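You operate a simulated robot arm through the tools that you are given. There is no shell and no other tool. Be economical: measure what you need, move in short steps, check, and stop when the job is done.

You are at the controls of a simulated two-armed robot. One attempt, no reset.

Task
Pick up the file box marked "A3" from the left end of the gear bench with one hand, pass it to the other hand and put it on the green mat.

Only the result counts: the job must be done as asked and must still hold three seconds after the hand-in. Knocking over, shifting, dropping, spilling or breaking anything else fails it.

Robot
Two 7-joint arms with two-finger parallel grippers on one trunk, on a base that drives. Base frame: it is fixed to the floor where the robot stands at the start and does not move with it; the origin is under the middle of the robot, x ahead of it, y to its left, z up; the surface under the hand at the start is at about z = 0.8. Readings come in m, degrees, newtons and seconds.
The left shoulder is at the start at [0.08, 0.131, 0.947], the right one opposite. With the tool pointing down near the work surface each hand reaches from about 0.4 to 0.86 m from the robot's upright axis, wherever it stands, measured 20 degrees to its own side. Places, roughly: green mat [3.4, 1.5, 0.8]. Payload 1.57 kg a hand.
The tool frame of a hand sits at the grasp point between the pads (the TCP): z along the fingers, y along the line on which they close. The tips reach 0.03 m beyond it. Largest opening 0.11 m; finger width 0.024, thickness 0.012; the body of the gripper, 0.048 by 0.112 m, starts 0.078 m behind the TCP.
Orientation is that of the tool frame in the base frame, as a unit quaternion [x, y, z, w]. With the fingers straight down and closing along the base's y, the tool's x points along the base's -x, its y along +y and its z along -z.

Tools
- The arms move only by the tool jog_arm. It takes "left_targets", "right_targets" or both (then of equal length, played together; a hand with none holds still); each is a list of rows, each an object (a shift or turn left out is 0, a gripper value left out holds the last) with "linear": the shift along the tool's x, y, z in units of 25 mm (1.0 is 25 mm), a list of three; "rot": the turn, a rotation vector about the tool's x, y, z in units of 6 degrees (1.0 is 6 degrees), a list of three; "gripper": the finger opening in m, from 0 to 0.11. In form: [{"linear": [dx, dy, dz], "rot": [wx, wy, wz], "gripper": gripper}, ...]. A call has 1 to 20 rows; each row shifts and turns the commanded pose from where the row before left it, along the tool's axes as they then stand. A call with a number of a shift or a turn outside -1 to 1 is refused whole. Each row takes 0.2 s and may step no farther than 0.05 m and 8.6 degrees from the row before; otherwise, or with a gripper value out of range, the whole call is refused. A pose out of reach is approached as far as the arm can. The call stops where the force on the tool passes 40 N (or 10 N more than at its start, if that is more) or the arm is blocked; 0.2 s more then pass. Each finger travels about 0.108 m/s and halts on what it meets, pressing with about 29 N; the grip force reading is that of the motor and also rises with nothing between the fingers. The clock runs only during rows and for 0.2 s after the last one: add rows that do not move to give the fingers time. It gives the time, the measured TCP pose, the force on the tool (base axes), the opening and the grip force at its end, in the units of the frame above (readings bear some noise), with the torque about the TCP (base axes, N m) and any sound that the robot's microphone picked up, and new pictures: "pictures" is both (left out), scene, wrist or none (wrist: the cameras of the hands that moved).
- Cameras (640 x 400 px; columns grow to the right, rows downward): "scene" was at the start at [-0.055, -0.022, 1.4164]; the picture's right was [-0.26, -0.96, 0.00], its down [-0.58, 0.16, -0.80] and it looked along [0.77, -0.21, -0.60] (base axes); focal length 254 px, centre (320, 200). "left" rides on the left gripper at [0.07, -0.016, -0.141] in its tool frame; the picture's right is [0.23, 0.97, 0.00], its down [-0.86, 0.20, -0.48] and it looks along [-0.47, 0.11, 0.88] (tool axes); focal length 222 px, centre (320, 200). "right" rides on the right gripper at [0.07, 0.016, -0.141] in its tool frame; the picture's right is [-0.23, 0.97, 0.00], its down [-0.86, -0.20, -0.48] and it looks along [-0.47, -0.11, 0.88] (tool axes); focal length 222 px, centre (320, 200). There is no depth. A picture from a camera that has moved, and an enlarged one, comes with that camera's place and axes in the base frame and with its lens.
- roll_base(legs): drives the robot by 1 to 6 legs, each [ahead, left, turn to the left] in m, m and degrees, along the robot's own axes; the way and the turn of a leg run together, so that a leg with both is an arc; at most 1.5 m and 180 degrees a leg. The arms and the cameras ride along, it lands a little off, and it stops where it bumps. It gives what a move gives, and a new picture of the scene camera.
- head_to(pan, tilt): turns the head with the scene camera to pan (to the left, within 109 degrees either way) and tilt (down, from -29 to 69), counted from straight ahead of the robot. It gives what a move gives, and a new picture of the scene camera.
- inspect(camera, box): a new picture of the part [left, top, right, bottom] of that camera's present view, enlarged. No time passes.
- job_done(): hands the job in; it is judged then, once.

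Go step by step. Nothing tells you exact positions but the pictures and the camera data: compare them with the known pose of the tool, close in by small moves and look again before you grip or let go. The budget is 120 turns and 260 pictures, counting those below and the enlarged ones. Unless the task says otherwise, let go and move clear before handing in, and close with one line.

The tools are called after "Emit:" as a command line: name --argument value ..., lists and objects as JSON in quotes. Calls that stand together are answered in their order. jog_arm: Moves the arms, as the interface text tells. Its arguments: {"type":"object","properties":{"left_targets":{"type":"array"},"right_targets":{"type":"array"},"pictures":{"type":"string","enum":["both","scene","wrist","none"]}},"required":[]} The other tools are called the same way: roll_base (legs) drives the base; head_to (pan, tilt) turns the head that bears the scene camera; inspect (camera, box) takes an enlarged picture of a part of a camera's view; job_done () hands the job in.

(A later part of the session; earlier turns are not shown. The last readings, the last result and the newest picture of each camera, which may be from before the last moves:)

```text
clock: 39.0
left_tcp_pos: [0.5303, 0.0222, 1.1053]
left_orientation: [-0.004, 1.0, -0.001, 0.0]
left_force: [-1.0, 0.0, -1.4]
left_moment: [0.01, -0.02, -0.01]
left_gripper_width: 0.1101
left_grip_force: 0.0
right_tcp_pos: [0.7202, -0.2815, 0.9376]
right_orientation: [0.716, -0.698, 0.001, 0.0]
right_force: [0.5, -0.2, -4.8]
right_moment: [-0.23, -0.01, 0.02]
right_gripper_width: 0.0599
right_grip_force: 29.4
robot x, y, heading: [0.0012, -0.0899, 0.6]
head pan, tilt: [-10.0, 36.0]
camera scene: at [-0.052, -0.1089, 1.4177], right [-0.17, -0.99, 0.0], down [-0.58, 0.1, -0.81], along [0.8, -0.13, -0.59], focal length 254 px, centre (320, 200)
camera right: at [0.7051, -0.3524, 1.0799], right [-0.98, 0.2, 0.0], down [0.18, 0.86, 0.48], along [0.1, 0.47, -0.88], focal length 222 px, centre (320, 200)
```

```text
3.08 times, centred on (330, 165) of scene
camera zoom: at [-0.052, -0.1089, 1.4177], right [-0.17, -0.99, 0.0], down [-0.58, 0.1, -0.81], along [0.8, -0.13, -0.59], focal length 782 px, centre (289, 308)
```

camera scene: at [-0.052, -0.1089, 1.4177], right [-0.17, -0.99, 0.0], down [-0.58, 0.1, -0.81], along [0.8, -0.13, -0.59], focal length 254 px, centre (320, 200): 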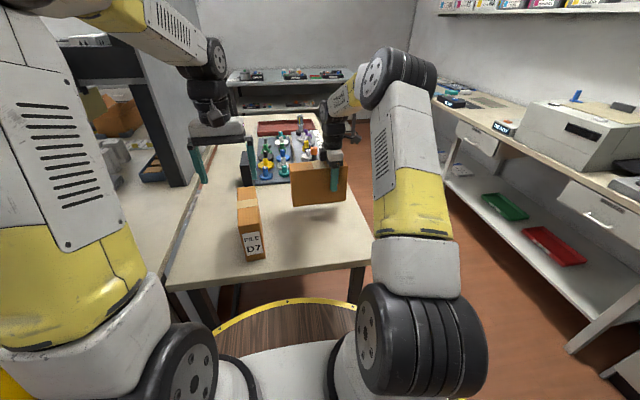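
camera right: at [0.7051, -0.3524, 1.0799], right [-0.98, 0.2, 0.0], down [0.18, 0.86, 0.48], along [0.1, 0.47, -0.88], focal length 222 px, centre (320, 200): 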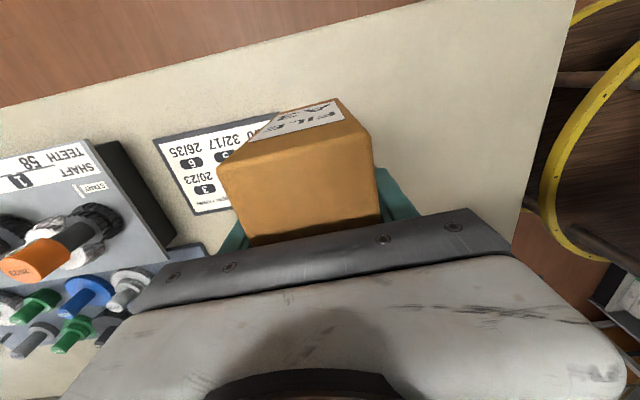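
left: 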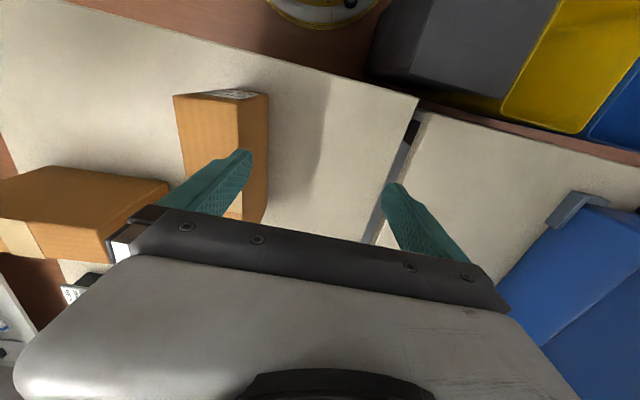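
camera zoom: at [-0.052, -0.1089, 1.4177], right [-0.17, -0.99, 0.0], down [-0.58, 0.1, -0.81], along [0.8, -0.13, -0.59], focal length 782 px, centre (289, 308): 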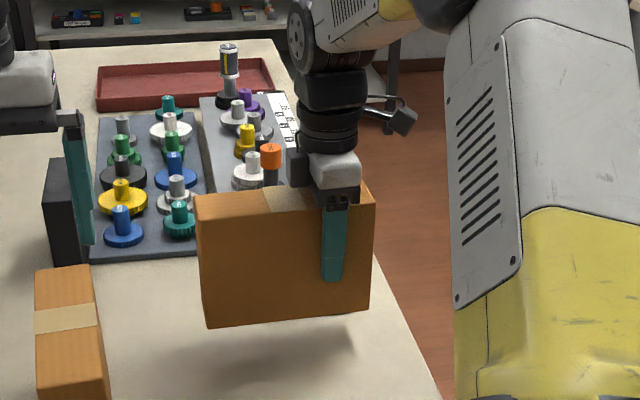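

A3 is lifted level, about 0.5 kg. Next I'll raise it and bring it in front of the robot, while the left hand moves out to the left and begins turning for the take-over.

Emit:
jog_arm --right_targets '[{"linear": [0, 0, -0.6]}, {"linear": [0, 0, -1]}, {"linear": [0, 0, -1]}, {"linear": [0, 0, -1]}, {"linear": [0, 0, -1]}, {"linear": [0, 0, -1]}, {"linear": [-0.3, 0.55, -0.1]}, {"linear": [-0.44, 0.83, -0.1]}, {"linear": [-0.44, 0.83, -0.2]}, {"linear": [-0.44, 0.83, -0.2]}, {"linear": [-0.44, 0.83, -0.1]}, {"linear": [-0.44, 0.83, 0]}, {"linear": [-0.44, 0.83, 0]}, {}]' --left_targets '[{"linear": [-0.33, 0.87, -0.67]}, {"linear": [-0.33, 0.87, -0.67]}, {"linear": [-0.33, 0.87, -0.67]}, {"linear": [-0.33, 0.87, -0.67]}, {"linear": [-0.33, 0.87, -0.67]}, {"linear": [-0.33, 0.87, -0.67]}, {"rot": [0, 0, 1]}, {"rot": [0, 0, 1]}, {"rot": [0, 0, 1]}, {"rot": [0, 0, 1]}, {"rot": [0, 0, 1]}, {"rot": [0, 0, 1]}, {"rot": [0, 0, 1]}, {"rot": [0, 0, 1]}]'

```text
clock: 42.0
left_tcp_pos: [0.5784, 0.1557, 1.2065]
left_orientation: [0.403, 0.915, 0.0, 0.0]
left_force: [0.1, -0.6, 0.5]
left_moment: [0.01, 0.0, 0.02]
left_gripper_width: 0.11
left_grip_force: 0.1
right_tcp_pos: [0.5774, -0.2122, 1.0951]
right_orientation: [0.716, -0.698, 0.0, 0.0]
right_force: [0.3, -0.7, -5.0]
right_moment: [-0.25, -0.03, 0.0]
right_gripper_width: 0.0601
right_grip_force: 29.1
robot x, y, heading: [-0.0031, -0.091, 0.4]
head pan, tilt: [-10.0, 36.0]
camera scene: at [-0.0521, -0.1088, 1.4177], right [-0.17, -0.99, 0.0], down [-0.58, 0.1, -0.81], along [0.8, -0.13, -0.59], focal length 254 px, centre (320, 200)
camera right: at [0.5637, -0.2827, 1.2363], right [-0.98, 0.2, 0.0], down [0.18, 0.86, 0.48], along [0.1, 0.47, -0.88], focal length 222 px, centre (320, 200)
camera left: at [0.5178, 0.1961, 1.3472], right [0.57, 0.82, 0.0], down [0.72, -0.5, 0.48], along [0.39, -0.27, -0.88], focal length 222 px, centre (320, 200)
```

scene: 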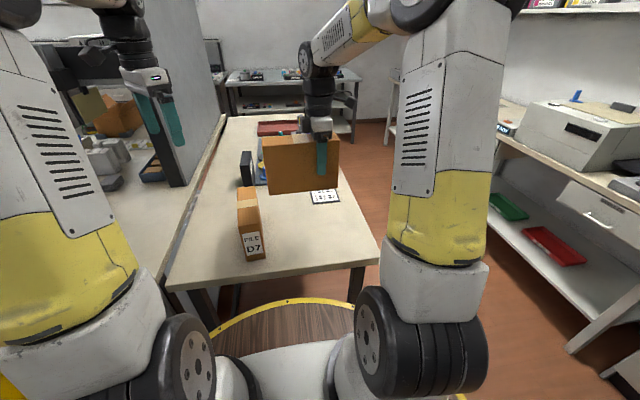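
right: 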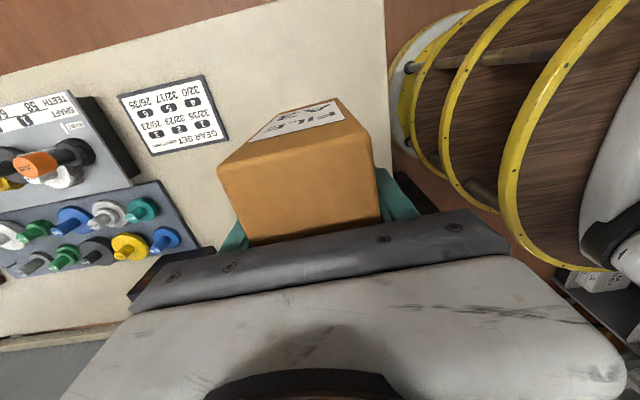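
left: 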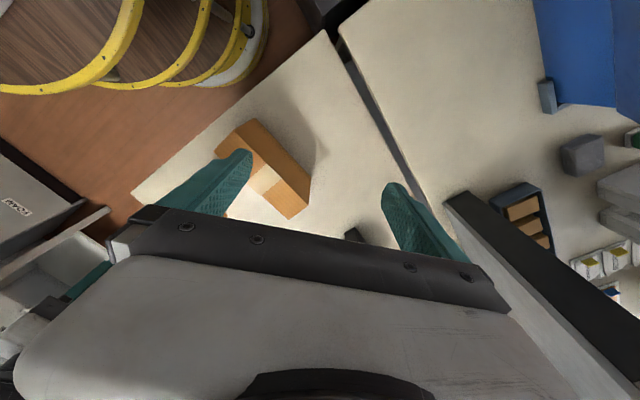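

The box hangs level at about [0.577, -0.162]. I'll finish turning and tilting the left hand.

Emit:
jog_arm --left_targets '[{"rot": [0, 0, 1]}, {"rot": [0, 0, 1]}, {"rot": [0, 0, 1]}, {"rot": [0, 0, 1]}, {"rot": [0, 0, 1]}, {"rot": [0, 0, 1]}, {"rot": [0, 0, 0.85]}, {"rot": [0, -1, 0]}, {"rot": [0, -1, 0]}, {"rot": [0, -1, 0]}, {"rot": [0, -1, 0]}, {}]'

Emit:
head_to --pan 0 --tilt 30

```text
clock: 44.6
left_tcp_pos: [0.5771, 0.1538, 1.2062]
left_orientation: [0.683, 0.7, -0.146, 0.149]
left_force: [0.5, -0.1, 0.1]
left_moment: [-0.04, 0.01, -0.04]
left_gripper_width: 0.1099
left_grip_force: 0.0
right_tcp_pos: [0.5792, -0.2118, 1.0939]
right_orientation: [0.716, -0.698, 0.0, 0.0]
right_force: [-0.4, -0.7, -4.9]
right_moment: [-0.23, 0.02, -0.01]
right_gripper_width: 0.0597
right_grip_force: 29.1
robot x, y, heading: [-0.0023, -0.0917, 0.6]
head pan, tilt: [-10.0, 36.0]
camera scene: at [-0.0521, -0.1088, 1.4177], right [-0.17, -0.99, 0.0], down [-0.58, 0.1, -0.81], along [0.8, -0.13, -0.59], focal length 254 px, centre (320, 200)
camera left: at [0.5575, 0.276, 1.3063], right [0.97, 0.23, -0.09], down [0.21, -0.58, 0.79], along [0.13, -0.78, -0.61], focal length 222 px, centre (320, 200)
```

scene: 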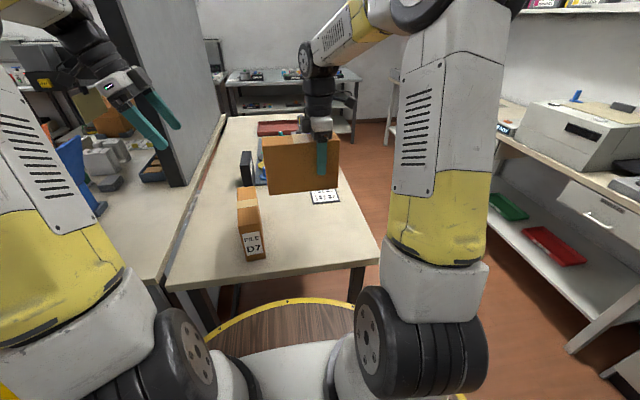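
left: 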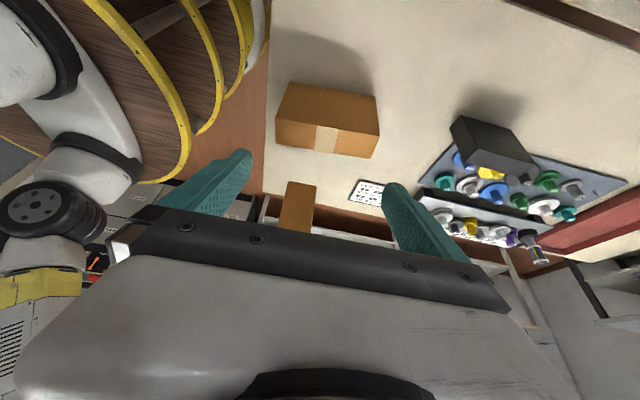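

```text
clock: 45.4
left_tcp_pos: [0.5769, 0.1548, 1.2064]
left_orientation: [0.683, 0.7, -0.145, 0.149]
left_force: [-0.6, -0.3, 0.1]
left_moment: [-0.03, 0.0, 0.0]
left_gripper_width: 0.1098
left_grip_force: 0.0
right_tcp_pos: [0.5789, -0.2121, 1.0935]
right_orientation: [0.717, -0.697, 0.001, 0.0]
right_force: [0.5, 0.6, -5.8]
right_moment: [-0.22, -0.01, -0.02]
right_gripper_width: 0.0601
right_grip_force: 28.6
robot x, y, heading: [0.0019, -0.0957, 0.5]
head pan, tilt: [0.0, 30.0]
camera scene: at [-0.048, -0.0936, 1.427], right [0.01, -1.0, 0.0], down [-0.5, 0.0, -0.87], along [0.87, 0.01, -0.5], focal length 254 px, centre (320, 200)
```

scene: 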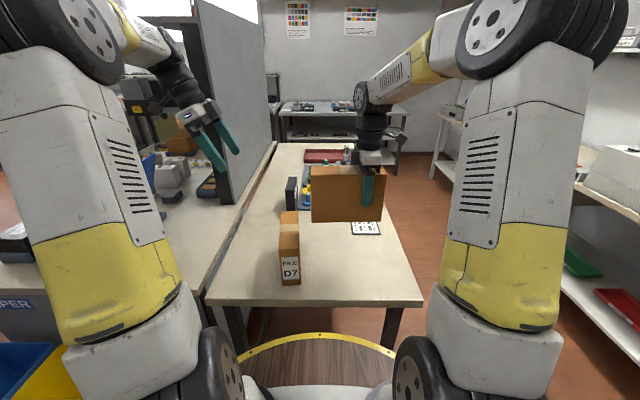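

The left hand is tilted about 24°. I'll bring it to a pre-grasp point just above the left part of the box.

Emit:
jog_arm --left_targets '[{"linear": [-0.892, 0, 0.345]}, {"linear": [-0.892, 0, 0.345]}, {"linear": [-0.892, 0, 0.345]}, {"linear": [-0.892, 0, 0.345]}, {"linear": [-0.892, 0, 0.345]}, {"linear": [-0.892, 0, 0.345]}, {"linear": [-0.892, 0, 0.345]}, {"linear": [-0.892, 0, 0.345]}, {"linear": [-0.892, 0, 0.345]}, {}]'

Emit:
inspect --camera "scene" --box '[260, 90, 460, 240]'

```text
clock: 47.5
left_tcp_pos: [0.5839, -0.0591, 1.219]
left_orientation: [0.683, 0.7, -0.145, 0.149]
left_force: [0.0, -0.7, -0.2]
left_moment: [-0.01, 0.02, 0.01]
left_gripper_width: 0.1103
left_grip_force: 0.0
right_tcp_pos: [0.5783, -0.2128, 1.0946]
right_orientation: [0.716, -0.698, -0.001, 0.001]
right_force: [0.1, 0.1, -4.4]
right_moment: [-0.28, -0.04, 0.02]
right_gripper_width: 0.0595
right_grip_force: 29.6
robot x, y, heading: [-0.0025, -0.0907, 0.6]
head pan, tilt: [0.0, 30.0]
camera scene: at [-0.048, -0.0936, 1.427], right [0.01, -1.0, 0.0], down [-0.5, 0.0, -0.87], along [0.87, 0.01, -0.5], focal length 254 px, centre (320, 200)
camera left: at [0.5636, 0.0619, 1.3176], right [0.97, 0.23, -0.09], down [0.21, -0.58, 0.79], along [0.13, -0.78, -0.61], focal length 222 px, centre (320, 200)
```

scene: 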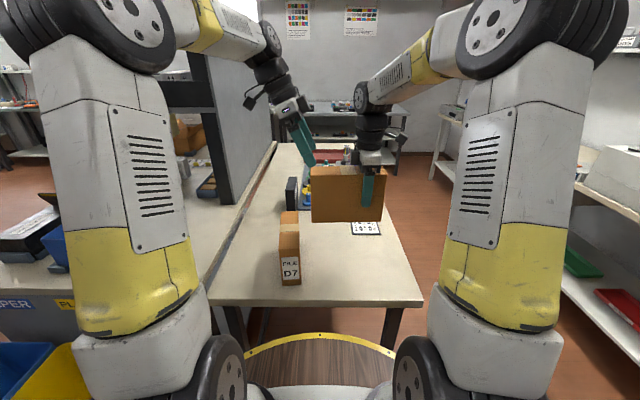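
left: 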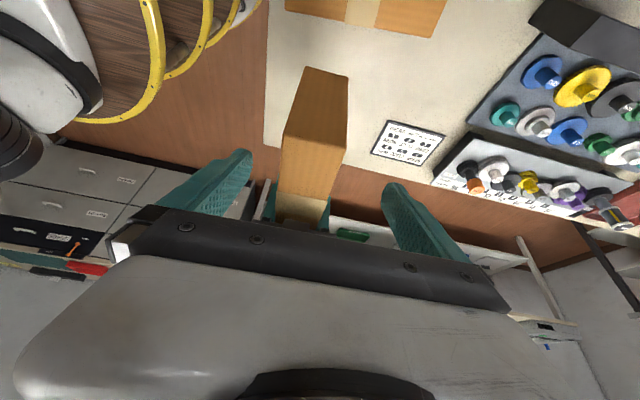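

```text
2.67 times, centred on (360, 165) of scene
camera zoom: at [-0.048, -0.0936, 1.427], right [0.01, -1.0, 0.0], down [-0.5, 0.0, -0.87], along [0.87, 0.01, -0.5], focal length 677 px, centre (213, 293)
```

zoom: 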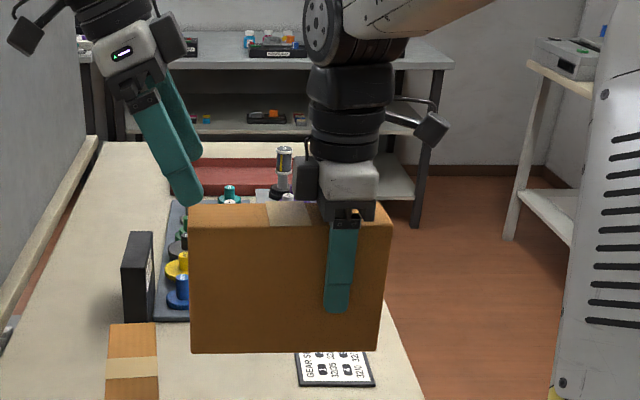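

Pre-grasp looks good: fingers straddle the box. I'll advance along the finger direction most of the way.

Emit:
jog_arm --left_targets '[{"linear": [0, -0.2, 0.7]}, {"linear": [0, 0, 0.7]}, {"linear": [0, 0, 0.7]}, {"linear": [0, 0, 0.7]}, {"linear": [0, 0, 0.7]}, {"linear": [0, 0, 0.7]}, {}]'

Emit:
inspect --camera "scene" --box '[260, 90, 460, 240]'

```text
clock: 49.1
left_tcp_pos: [0.578, -0.1031, 1.1217]
left_orientation: [0.684, 0.7, -0.144, 0.148]
left_force: [0.4, 0.3, 0.3]
left_moment: [0.0, 0.03, 0.02]
left_gripper_width: 0.1099
left_grip_force: 0.1
right_tcp_pos: [0.5793, -0.2134, 1.0931]
right_orientation: [0.717, -0.698, 0.0, 0.0]
right_force: [0.7, -0.3, -3.8]
right_moment: [-0.22, 0.01, 0.02]
right_gripper_width: 0.0598
right_grip_force: 29.2
robot x, y, heading: [0.002, -0.0934, 0.6]
head pan, tilt: [0.0, 30.0]
camera scene: at [-0.048, -0.0936, 1.427], right [0.01, -1.0, 0.0], down [-0.5, 0.0, -0.87], along [0.87, 0.01, -0.5], focal length 254 px, centre (320, 200)
camera left: at [0.5577, 0.0179, 1.2208], right [0.97, 0.23, -0.09], down [0.21, -0.58, 0.78], along [0.13, -0.78, -0.61], focal length 222 px, centre (320, 200)
```

scene: 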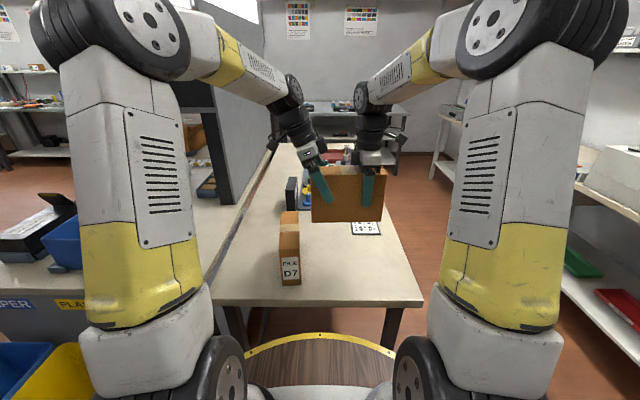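
left: 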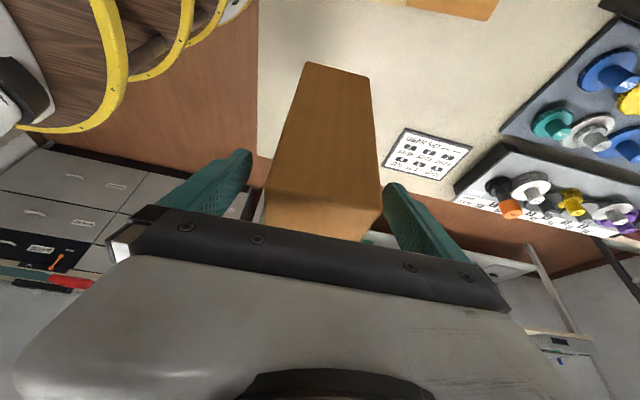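

```text
2.67 times, centred on (360, 165) of scene
camera zoom: at [-0.048, -0.0936, 1.427], right [0.01, -1.0, 0.0], down [-0.5, 0.0, -0.87], along [0.87, 0.01, -0.5], focal length 677 px, centre (213, 293)
```

zoom: 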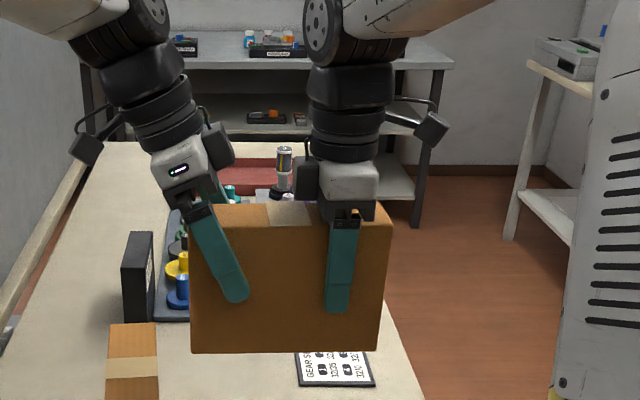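

The left fingers are over the box, clear of the right hand. I'll go in 8 mm more and close the left gripper.

Emit:
jog_arm --left_targets '[{"linear": [0, 0, 0.32]}, {"gripper": 0.08}, {"gripper": 0.065}, {"gripper": 0.055}, {"gripper": 0.045}, {"gripper": 0.03}, {}, {}]'

Emit:
inspect --camera "scene" --box '[260, 90, 460, 240]'

```text
clock: 51.0
left_tcp_pos: [0.5786, -0.1061, 1.1128]
left_orientation: [0.684, 0.7, -0.145, 0.148]
left_force: [-22.6, 3.8, 2.5]
left_moment: [-0.69, -0.28, -1.12]
left_gripper_width: 0.0598
left_grip_force: 28.5
right_tcp_pos: [0.581, -0.2141, 1.0945]
right_orientation: [0.716, -0.698, 0.0, -0.001]
right_force: [22.0, -4.6, -7.6]
right_moment: [0.21, 0.72, -1.28]
right_gripper_width: 0.0605
right_grip_force: 29.2
robot x, y, heading: [-0.0031, -0.0945, 0.7]
head pan, tilt: [0.0, 30.0]
camera scene: at [-0.0479, -0.0936, 1.427], right [0.01, -1.0, 0.0], down [-0.5, 0.0, -0.87], along [0.87, 0.01, -0.5], focal length 254 px, centre (320, 200)
camera left: at [0.5584, 0.0143, 1.2136], right [0.97, 0.23, -0.09], down [0.21, -0.58, 0.78], along [0.12, -0.78, -0.61], focal length 222 px, centre (320, 200)
```

scene: 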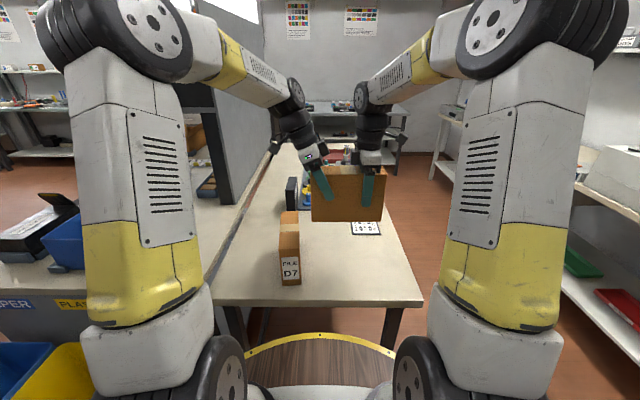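
left: 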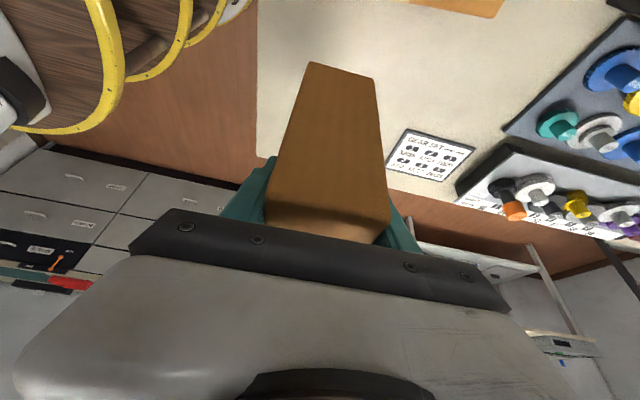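

```text
2.67 times, centred on (360, 165) of scene
camera zoom: at [-0.0479, -0.0936, 1.427], right [0.01, -1.0, 0.0], down [-0.5, 0.0, -0.87], along [0.87, 0.01, -0.5], focal length 677 px, centre (213, 293)
```

zoom: 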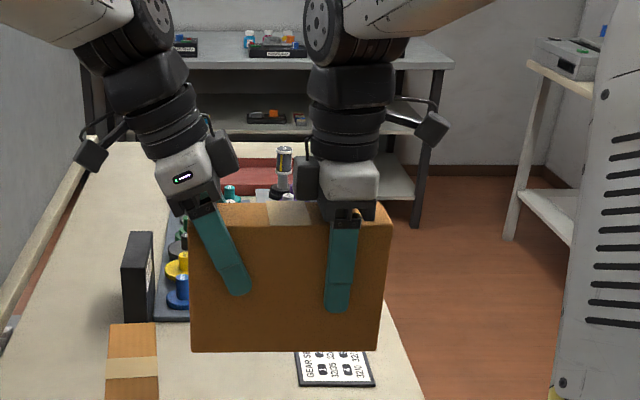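

Both hands hold the box, with some sideways stress between them (22 N). I'll ease the left hand 2 mm toward -x to relieve it.

Emit:
jog_arm --left_targets '[{"linear": [0, -0.08, 0]}, {}]' --pictures "none"

```text
clock: 51.5
left_tcp_pos: [0.5768, -0.1068, 1.113]
left_orientation: [0.683, 0.7, -0.146, 0.148]
left_force: [-14.3, 3.0, 1.9]
left_moment: [-0.19, 0.87, -1.03]
left_gripper_width: 0.0601
left_grip_force: 29.2
right_tcp_pos: [0.5785, -0.2125, 1.0932]
right_orientation: [0.717, -0.697, 0.0, -0.001]
right_force: [14.5, -3.5, -6.3]
right_moment: [-0.14, -0.6, -0.45]
right_gripper_width: 0.0599
right_grip_force: 29.0
robot x, y, heading: [-0.0005, -0.0962, 0.5]
head pan, tilt: [0.0, 30.0]
```

Emit:
jog_arm --left_targets '[{"linear": [0, -0.12, 0]}, {}]' --pictures "none"

```text
clock: 52.1
left_tcp_pos: [0.5767, -0.106, 1.1138]
left_orientation: [0.682, 0.702, -0.144, 0.15]
left_force: [7.4, -0.2, -3.4]
left_moment: [-0.27, 1.48, 0.15]
left_gripper_width: 0.06
left_grip_force: 29.2
right_tcp_pos: [0.5777, -0.2116, 1.0949]
right_orientation: [0.717, -0.697, -0.001, -0.001]
right_force: [-7.9, -0.6, 3.8]
right_moment: [0.97, -1.58, 0.56]
right_gripper_width: 0.0599
right_grip_force: 29.2
robot x, y, heading: [-0.0007, -0.0915, 0.5]
head pan, tilt: [0.0, 30.0]
```

The stress is nearly gone. Now I open the right hand and check the left holds the box.

Emit:
jog_arm --right_targets '[{"gripper": 0.065}, {"gripper": 0.08}, {"gripper": 0.1}, {"gripper": 0.11}, {}, {}]' --pictures "scene"

Emit:
inspect --camera "scene" --box '[260, 90, 460, 240]'

```text
clock: 53.5
left_tcp_pos: [0.5739, -0.1068, 1.1142]
left_orientation: [0.683, 0.701, -0.145, 0.149]
left_force: [-0.5, 0.1, 0.4]
left_moment: [0.3, 0.02, 0.0]
left_gripper_width: 0.0602
left_grip_force: 29.2
right_tcp_pos: [0.5791, -0.2127, 1.0949]
right_orientation: [0.716, -0.698, 0.0, 0.0]
right_force: [-0.5, 0.2, -0.5]
right_moment: [0.01, 0.0, -0.01]
right_gripper_width: 0.1099
right_grip_force: 0.0
robot x, y, heading: [-0.0012, -0.0936, 0.5]
head pan, tilt: [0.0, 30.0]
camera scene: at [-0.0479, -0.0936, 1.427], right [0.01, -1.0, 0.0], down [-0.5, 0.0, -0.87], along [0.87, 0.01, -0.5], focal length 254 px, centre (320, 200)
```

scene: 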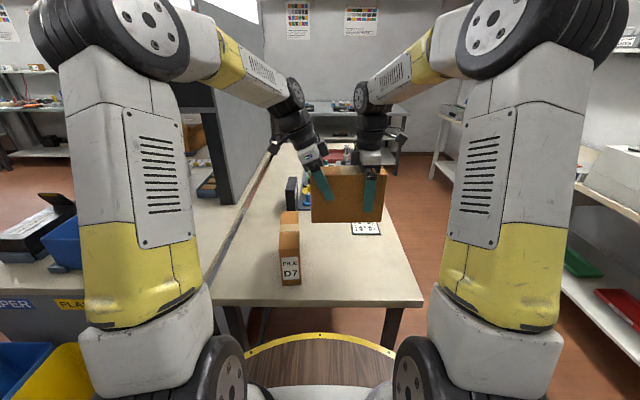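

```text
2.67 times, centred on (360, 165) of scene
camera zoom: at [-0.0479, -0.0936, 1.427], right [0.01, -1.0, 0.0], down [-0.5, 0.0, -0.87], along [0.87, 0.01, -0.5], focal length 677 px, centre (213, 293)
```

zoom: 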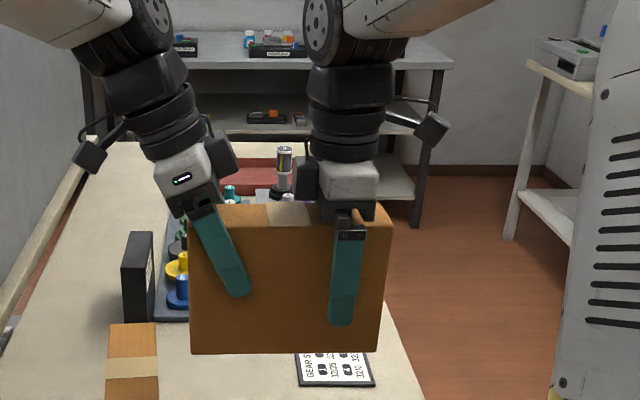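

The left hand alone holds the box level. I'll withdraw the right hand straight up and then to the right.

Emit:
jog_arm --right_targets '[{"linear": [0, 0, -0.6]}, {"linear": [0, 0, -0.8]}, {"linear": [0, 0, -1]}, {"linear": [0, 0, -1]}, {"linear": [0, 0, -1]}, {"linear": [0, 0, -0.4]}, {"linear": [1, 0, 0]}, {"linear": [1, 0, 0]}, {"linear": [1, 0, 0]}, {"linear": [1, 0, 0]}, {"linear": [1, 0, 0]}, {"linear": [1, 0, 0]}, {}]'

```text
clock: 56.4
left_tcp_pos: [0.5728, -0.1062, 1.1139]
left_orientation: [0.683, 0.7, -0.146, 0.149]
left_force: [0.2, 0.2, 1.0]
left_moment: [0.27, 0.03, 0.01]
left_gripper_width: 0.0599
left_grip_force: 29.4
right_tcp_pos: [0.5843, -0.3602, 1.2135]
right_orientation: [0.716, -0.698, 0.0, 0.001]
right_force: [0.1, 0.0, 0.8]
right_moment: [-0.02, -0.01, -0.03]
right_gripper_width: 0.1099
right_grip_force: 0.1
robot x, y, heading: [-0.0029, -0.094, 0.2]
head pan, tilt: [0.0, 30.0]
camera scene: at [-0.0479, -0.0936, 1.427], right [0.01, -1.0, 0.0], down [-0.5, 0.0, -0.87], along [0.87, 0.01, -0.5], focal length 254 px, centre (320, 200)
camera right: at [0.5685, -0.4308, 1.3554], right [-0.98, 0.2, 0.0], down [0.18, 0.86, 0.48], along [0.1, 0.47, -0.88], focal length 222 px, centre (320, 200)
```

scene: 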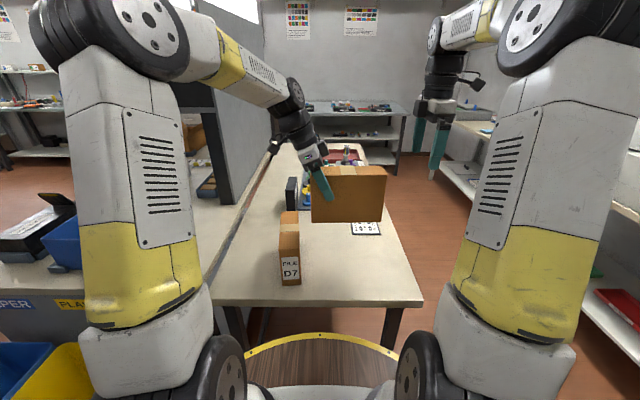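
right: 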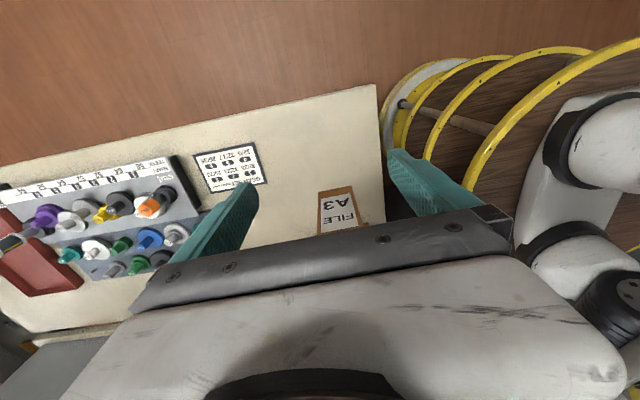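

The hand-over is done: only the left hand holds A3. Now I'll back off, turn left and drive up the left aisle toward the mat, with stops to look.

Emit:
roll_base --legs '[[-0.38, 0, 0], [0, 0, 89.5]]'

Emit:
head_to --pan 0 --tilt 25

Emit:
head_to --pan -45 --tilt 20

```text
clock: 62.6
left_tcp_pos: [-0.3797, 0.4762, 1.1141]
left_orientation: [-0.02, 0.978, 0.004, 0.207]
left_force: [0.1, 0.6, -0.1]
left_moment: [-0.04, 0.26, -0.01]
left_gripper_width: 0.06
left_grip_force: 29.4
right_tcp_pos: [-0.1251, 0.4896, 1.2145]
right_orientation: [1.0, 0.022, 0.0, -0.001]
right_force: [0.4, 0.0, -0.1]
right_moment: [0.0, -0.03, -0.02]
right_gripper_width: 0.11
right_grip_force: 0.0
robot x, y, heading: [-0.3823, -0.099, 91.5]
head pan, tilt: [0.0, 30.0]
camera scene: at [-0.3792, -0.1456, 1.427], right [1.0, 0.03, 0.0], down [0.01, -0.5, -0.87], along [-0.02, 0.87, -0.5], focal length 254 px, centre (320, 200)
```

scene: 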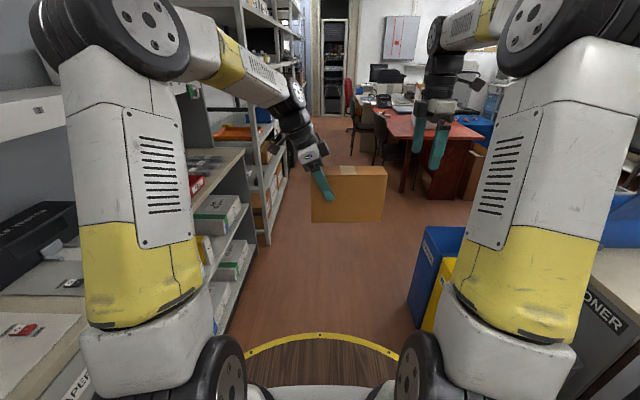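

```text
clock: 63.3
left_tcp_pos: [-0.3796, 0.4757, 1.1137]
left_orientation: [-0.02, 0.978, 0.004, 0.208]
left_force: [-0.4, 0.3, 0.1]
left_moment: [-0.04, 0.27, -0.01]
left_gripper_width: 0.0601
left_grip_force: 29.2
right_tcp_pos: [-0.1253, 0.4887, 1.2141]
right_orientation: [1.0, 0.022, 0.0, 0.0]
right_force: [-0.1, 0.3, -0.2]
right_moment: [0.03, -0.03, 0.05]
right_gripper_width: 0.11
right_grip_force: 0.1
robot x, y, heading: [-0.3814, -0.0959, 91.6]
head pan, tilt: [0.0, 25.0]
camera scene: at [-0.3793, -0.1439, 1.435], right [1.0, 0.03, 0.0], down [0.01, -0.42, -0.91], along [-0.02, 0.91, -0.42], focal length 254 px, centre (320, 200)
```

scene: 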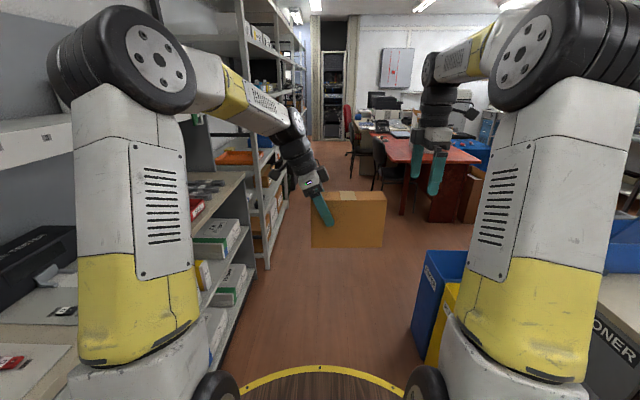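

```text
clock: 64.4
left_tcp_pos: [-0.3793, 0.4761, 1.113]
left_orientation: [-0.02, 0.978, 0.004, 0.208]
left_force: [0.1, 0.3, 0.0]
left_moment: [-0.02, 0.32, -0.02]
left_gripper_width: 0.0599
left_grip_force: 29.1
right_tcp_pos: [-0.1257, 0.4909, 1.2129]
right_orientation: [1.0, 0.021, 0.0, 0.0]
right_force: [0.7, 0.0, 1.3]
right_moment: [-0.01, 0.0, -0.03]
right_gripper_width: 0.1101
right_grip_force: 0.1
robot x, y, heading: [-0.3823, -0.0971, 91.6]
head pan, tilt: [-45.0, 20.0]
camera scene: at [-0.3128, -0.1684, 1.4431], right [0.73, -0.69, 0.0], down [-0.24, -0.25, -0.94], along [0.65, 0.68, -0.34], focal length 254 px, centre (320, 200)
```

scene: 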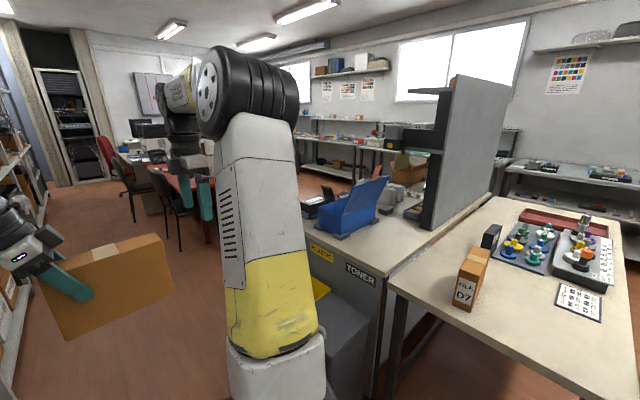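

The aisle is clear from x ≈ -0.98 to +0.19. I'll drive forward along it 1.65 m and turn right to face +x.

Emit:
roll_base --legs '[[0, 0, -1.6], [1.3, 0, 0], [0.4, 0, 0], [0, 0, -90]]'

Emit:
head_to --pan 0 --tilt 22

Emit:
head_to --pan -50 --tilt 30

```text
clock: 77.2
left_tcp_pos: [0.2245, 1.5564, 1.1142]
left_orientation: [0.698, 0.685, -0.149, 0.146]
left_force: [0.2, -0.1, 0.1]
left_moment: [0.3, -0.03, -0.05]
left_gripper_width: 0.0601
left_grip_force: 29.3
right_tcp_pos: [0.2239, 1.3032, 1.2139]
right_orientation: [-0.701, 0.713, 0.0, 0.0]
right_force: [-0.5, 0.0, 0.7]
right_moment: [-0.02, 0.02, -0.04]
right_gripper_width: 0.11
right_grip_force: 0.0
robot x, y, heading: [-0.3482, 1.5914, -1.9]
head pan, tilt: [-45.0, 20.0]
camera scene: at [-0.423, 1.5302, 1.4431], right [-0.73, -0.68, 0.0], down [-0.23, 0.25, -0.94], along [0.64, -0.69, -0.34], focal length 254 px, centre (320, 200)
```

scene: 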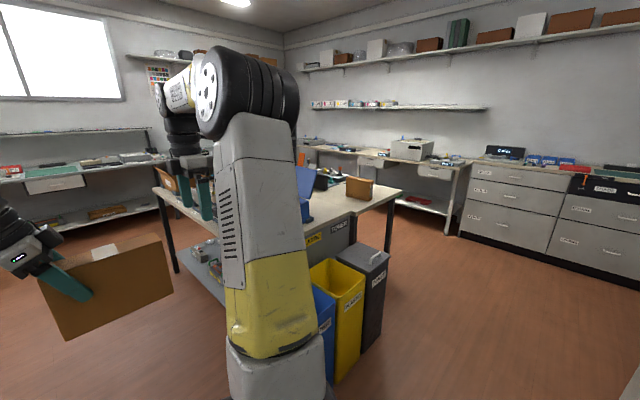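

```text
clock: 78.3
left_tcp_pos: [0.2242, 1.5573, 1.1137]
left_orientation: [0.697, 0.686, -0.148, 0.146]
left_force: [0.7, -0.9, -0.6]
left_moment: [0.29, -0.03, 0.0]
left_gripper_width: 0.0601
left_grip_force: 29.0
right_tcp_pos: [0.2241, 1.302, 1.2134]
right_orientation: [-0.701, 0.713, 0.0, 0.0]
right_force: [0.1, 0.5, -0.1]
right_moment: [0.05, 0.05, 0.0]
right_gripper_width: 0.11
right_grip_force: 0.1
robot x, y, heading: [-0.35, 1.592, -1.8]
head pan, tilt: [0.0, 22.0]
camera scene: at [-0.3939, 1.595, 1.4398], right [-0.03, -1.0, 0.0], down [-0.37, 0.01, -0.93], along [0.93, -0.03, -0.37], focal length 254 px, centre (320, 200)
```

scene: 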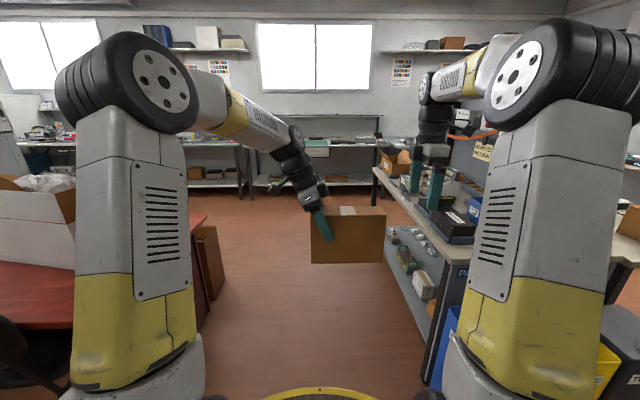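

```text
clock: 79.5
left_tcp_pos: [0.2244, 1.5572, 1.1142]
left_orientation: [0.698, 0.686, -0.149, 0.146]
left_force: [-0.1, 0.4, -0.2]
left_moment: [0.29, 0.0, 0.0]
left_gripper_width: 0.0598
left_grip_force: 29.3
right_tcp_pos: [0.223, 1.3028, 1.213]
right_orientation: [-0.702, 0.712, 0.0, 0.0]
right_force: [-1.3, 0.6, 0.3]
right_moment: [-0.01, -0.03, 0.0]
right_gripper_width: 0.1101
right_grip_force: 0.1
robot x, y, heading: [-0.3476, 1.5911, -1.7]
head pan, tilt: [-50.0, 30.0]
camera scene: at [-0.4308, 1.5271, 1.427], right [-0.79, -0.62, 0.0], down [-0.31, 0.39, -0.87], along [0.54, -0.68, -0.5], focal length 254 px, centre (320, 200)
```

scene: 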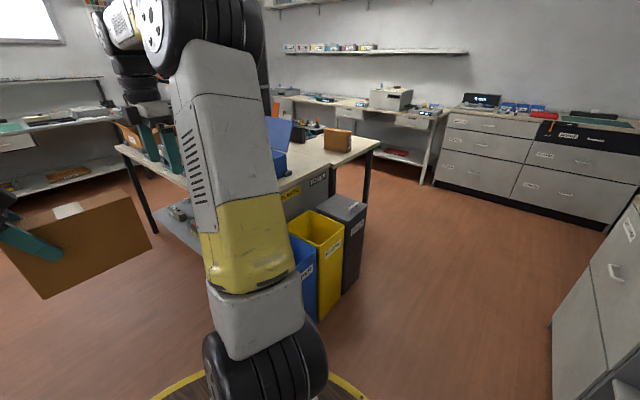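

The corridor toward the far bench is clear and I see the teal mat on it. I'll straighten and drive forward about 2.1 m, then look.

Emit:
roll_base --legs '[[0, 0, 1.8], [1.4, 0.02, 0], [0.7, 0, 0]]'

Emit:
head_to --pan 0 --tilt 30

```text
clock: 90.1
left_tcp_pos: [2.2976, 1.5754, 1.1147]
left_orientation: [0.688, 0.695, -0.147, 0.149]
left_force: [-0.5, -0.4, 0.7]
left_moment: [0.27, 0.04, 0.0]
left_gripper_width: 0.0596
left_grip_force: 28.9
right_tcp_pos: [2.303, 1.3217, 1.2134]
right_orientation: [0.711, -0.703, 0.0, 0.0]
right_force: [-0.2, -0.2, -0.2]
right_moment: [-0.03, 0.02, -0.01]
right_gripper_width: 0.1101
right_grip_force: 0.2
robot x, y, heading: [1.7251, 1.5945, -0.5]
head pan, tilt: [-50.0, 30.0]
camera scene: at [1.6428, 1.5285, 1.427], right [-0.77, -0.64, 0.0], down [-0.32, 0.39, -0.87], along [0.55, -0.67, -0.5], focal length 254 px, centre (320, 200)
```

scene: 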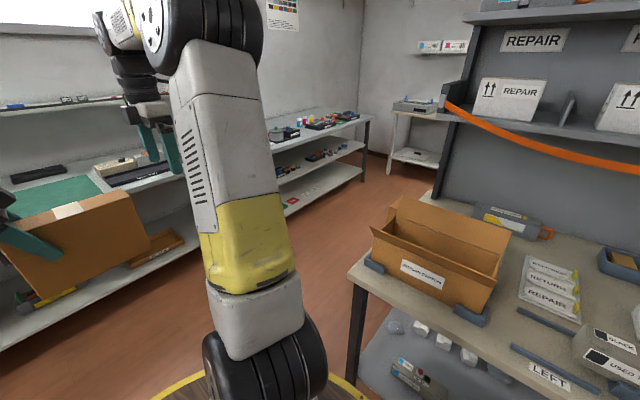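

```text
clock: 91.3
left_tcp_pos: [2.2979, 1.5759, 1.1128]
left_orientation: [0.688, 0.696, -0.146, 0.148]
left_force: [0.9, 0.2, -0.3]
left_moment: [0.29, -0.03, 0.01]
left_gripper_width: 0.0599
left_grip_force: 28.5
right_tcp_pos: [2.3027, 1.3197, 1.2129]
right_orientation: [0.712, -0.703, 0.0, 0.0]
right_force: [-0.8, -0.9, 0.0]
right_moment: [-0.03, 0.0, -0.02]
right_gripper_width: 0.1098
right_grip_force: 0.0
robot x, y, heading: [1.7255, 1.5963, -0.3]
head pan, tilt: [0.0, 30.0]
camera scene: at [1.6756, 1.5975, 1.427], right [-0.01, -1.0, 0.0], down [-0.5, 0.0, -0.87], along [0.87, -0.01, -0.5], focal length 254 px, centre (320, 200)
```

scene: 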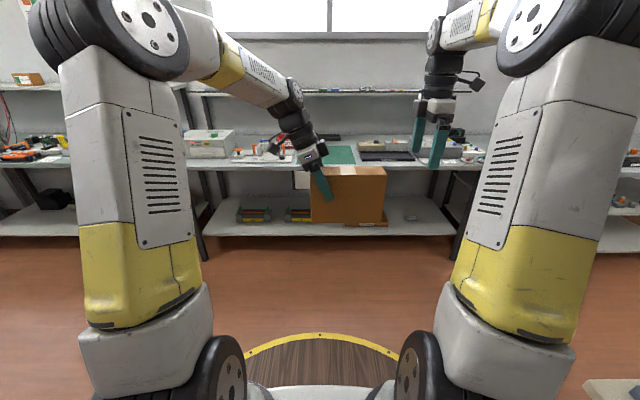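

I've arrived facing the far bench; its edge is at x ≈ 3.2 and the mat is behind the held box. I'll enlarge the view.

Emit:
inspect --camera "scene" --box '[190, 60, 510, 260]'

Emit:
inspect --camera "scene" --box '[270, 120, 430, 190]'

```text
2.00 times, centred on (350, 160) of scene
camera zoom: at [1.6756, 1.5975, 1.427], right [-0.01, -1.0, 0.0], down [-0.5, 0.0, -0.87], along [0.87, -0.01, -0.5], focal length 508 px, centre (260, 280)
```

zoom: 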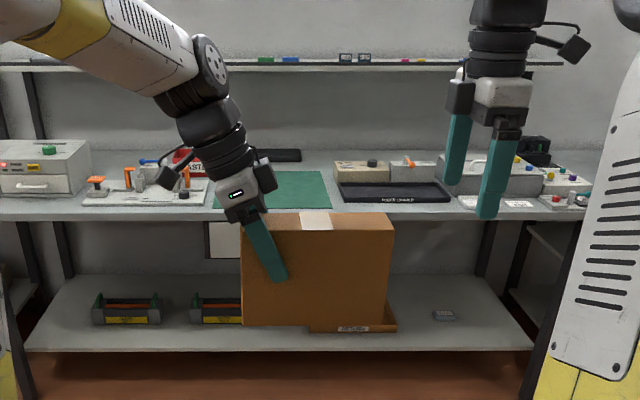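

```text
4.00 times, centred on (350, 155) of scene
camera zoom: at [1.6756, 1.5975, 1.427], right [-0.01, -1.0, 0.0], down [-0.5, 0.0, -0.87], along [0.87, -0.01, -0.5], focal length 1016 px, centre (200, 380)
```

zoom: 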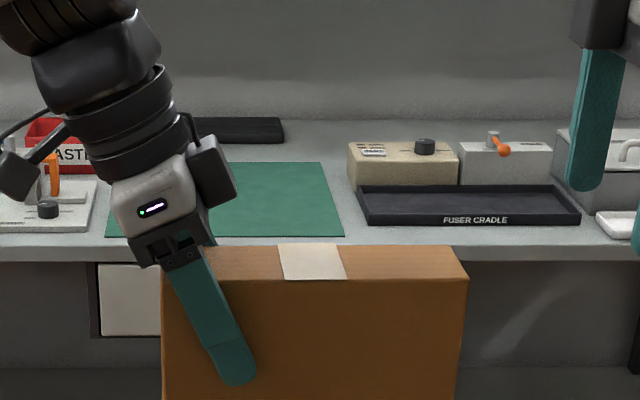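

The mat spans about x 3.23–3.61, y 1.35–1.74. I'll set the box at about [3.38, 1.545], so I drive forward about 0.8 m first and look again.

Emit:
roll_base --legs '[[0.8, 0.026, 0.4]]'

Emit:
head_to --pan 0 --tilt 38

Emit:
inspect --camera "left" --box '[0, 0, 640, 400]'

```text
clock: 95.7
left_tcp_pos: [3.1076, 1.6104, 1.1136]
left_orientation: [0.683, 0.7, -0.146, 0.15]
left_force: [-0.6, 0.2, -0.6]
left_moment: [0.29, 0.03, -0.03]
left_gripper_width: 0.0598
left_grip_force: 28.6
right_tcp_pos: [3.1161, 1.3567, 1.2127]
right_orientation: [0.716, -0.698, 0.0, 0.0]
right_force: [-0.8, 0.4, -1.0]
right_moment: [0.0, -0.01, 0.01]
right_gripper_width: 0.11
right_grip_force: 0.1
robot x, y, heading: [2.5327, 1.6246, 0.5]
head pan, tilt: [0.0, 30.0]
camera scene: at [2.486, 1.6235, 1.427], right [0.01, -1.0, 0.0], down [-0.5, 0.0, -0.87], along [0.87, 0.01, -0.5], focal length 254 px, centre (320, 200)
```

scene: 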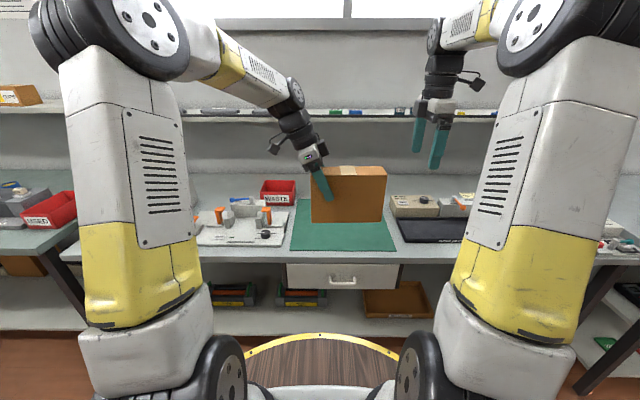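

```text
clock: 96.3
left_tcp_pos: [3.1099, 1.6105, 1.1145]
left_orientation: [0.683, 0.7, -0.145, 0.148]
left_force: [0.5, 0.2, -0.1]
left_moment: [0.29, 0.05, -0.01]
left_gripper_width: 0.0599
left_grip_force: 29.2
right_tcp_pos: [3.1178, 1.3549, 1.2131]
right_orientation: [0.716, -0.698, 0.001, 0.0]
right_force: [0.1, 0.9, 0.0]
right_moment: [0.0, 0.02, 0.0]
right_gripper_width: 0.11
right_grip_force: 0.0
robot x, y, heading: [2.5318, 1.6198, 0.2]
head pan, tilt: [0.0, 38.0]
camera scene: at [2.4819, 1.6234, 1.4147], right [0.01, -1.0, 0.0], down [-0.62, 0.0, -0.79], along [0.79, 0.01, -0.62], focal length 254 px, centre (320, 200)
```

scene: 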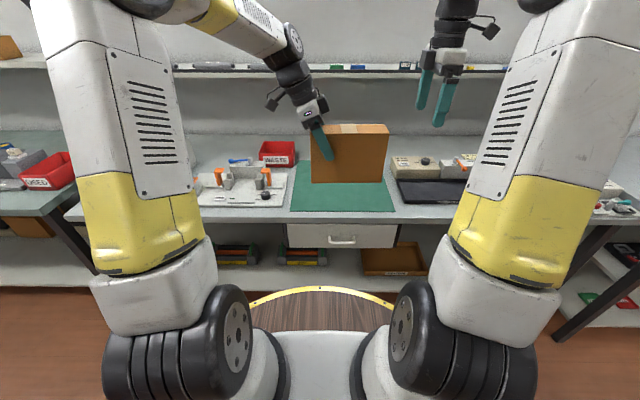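

```text
1.00 times, centred on (320, 200) of left (not enlarged: the box is as wide or as high as the picture)
camera zoom: at [3.0879, 1.7317, 1.214], right [0.97, 0.23, -0.09], down [0.21, -0.58, 0.78], along [0.13, -0.78, -0.61], focal length 222 px, centre (320, 200)
```

zoom: 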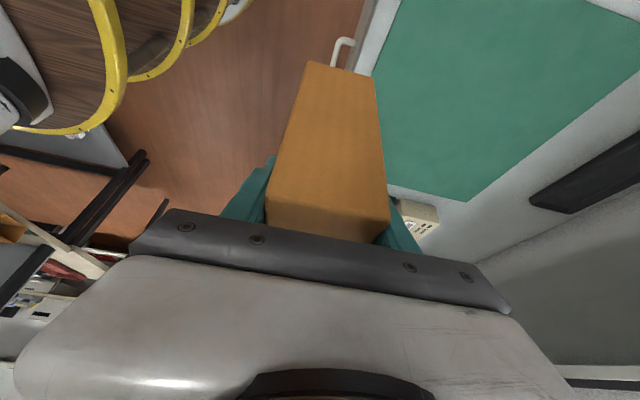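

The mat's front edge is at x ≈ 3.2, y 1.34–1.74; the shelf above sits well back (x ≈ 3.8). I'll drive 0.2 m more, then use the arm.

Emit:
roll_base --legs '[[0.2, 0, 0]]'

Emit:
jog_arm --left_targets '[{"linear": [0, 0.7, 0]}, {"linear": [0, 0.7, 0]}, {"linear": [0, 0.7, 0]}, {"linear": [0, 0.7, 0]}, {}]'

```text
clock: 97.9
left_tcp_pos: [3.3036, 1.6122, 1.1145]
left_orientation: [0.683, 0.7, -0.145, 0.148]
left_force: [0.9, -1.2, -0.4]
left_moment: [0.27, 0.02, -0.02]
left_gripper_width: 0.0603
left_grip_force: 29.3
right_tcp_pos: [3.3131, 1.3584, 1.2128]
right_orientation: [0.717, -0.697, 0.0, 0.0]
right_force: [0.0, 0.1, 0.5]
right_moment: [0.01, 0.0, 0.0]
right_gripper_width: 0.1099
right_grip_force: 0.1
robot x, y, heading: [2.7325, 1.626, 0.3]
head pan, tilt: [0.0, 38.0]
camera scene: at [2.6778, 1.625, 1.4146], right [0.01, -1.0, 0.0], down [-0.62, 0.0, -0.79], along [0.79, 0.01, -0.62], focal length 254 px, centre (320, 200)
```

scene: 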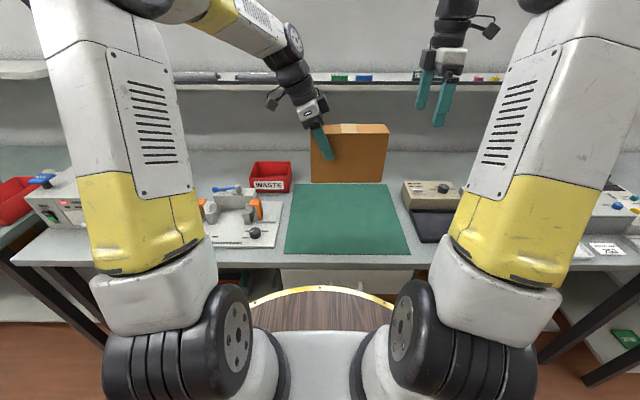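

```text
clock: 99.1
left_tcp_pos: [3.3753, 1.6123, 1.1138]
left_orientation: [0.683, 0.7, -0.146, 0.148]
left_force: [0.0, 0.3, 0.0]
left_moment: [0.27, 0.01, -0.03]
left_gripper_width: 0.0598
left_grip_force: 29.0
right_tcp_pos: [3.3133, 1.3577, 1.2146]
right_orientation: [0.717, -0.697, 0.0, 0.0]
right_force: [0.0, 0.1, 0.7]
right_moment: [0.0, -0.01, -0.03]
right_gripper_width: 0.1101
right_grip_force: 0.1
robot x, y, heading: [2.7306, 1.6251, 0.4]
head pan, tilt: [0.0, 38.0]
camera scene: at [2.678, 1.625, 1.4147], right [0.01, -1.0, 0.0], down [-0.62, 0.0, -0.79], along [0.79, 0.01, -0.62], focal length 254 px, centre (320, 200)
camera left: at [3.354, 1.7337, 1.2138], right [0.97, 0.23, -0.09], down [0.21, -0.58, 0.78], along [0.13, -0.78, -0.61], focal length 222 px, centre (320, 200)
```

scene: 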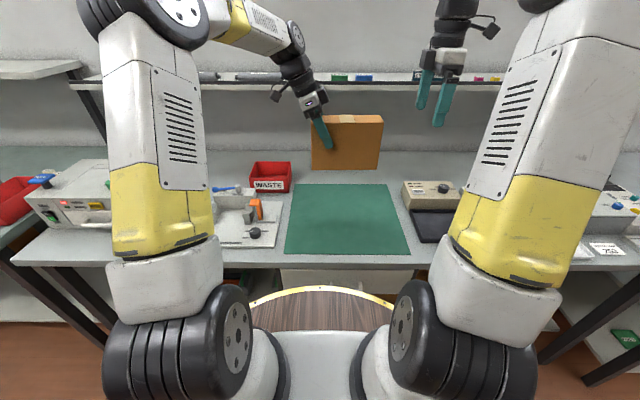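
left: 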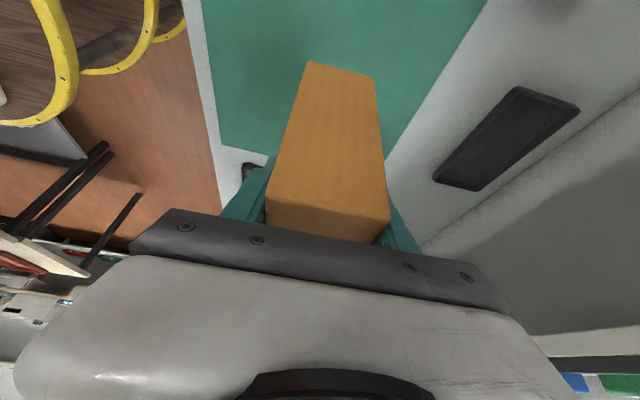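

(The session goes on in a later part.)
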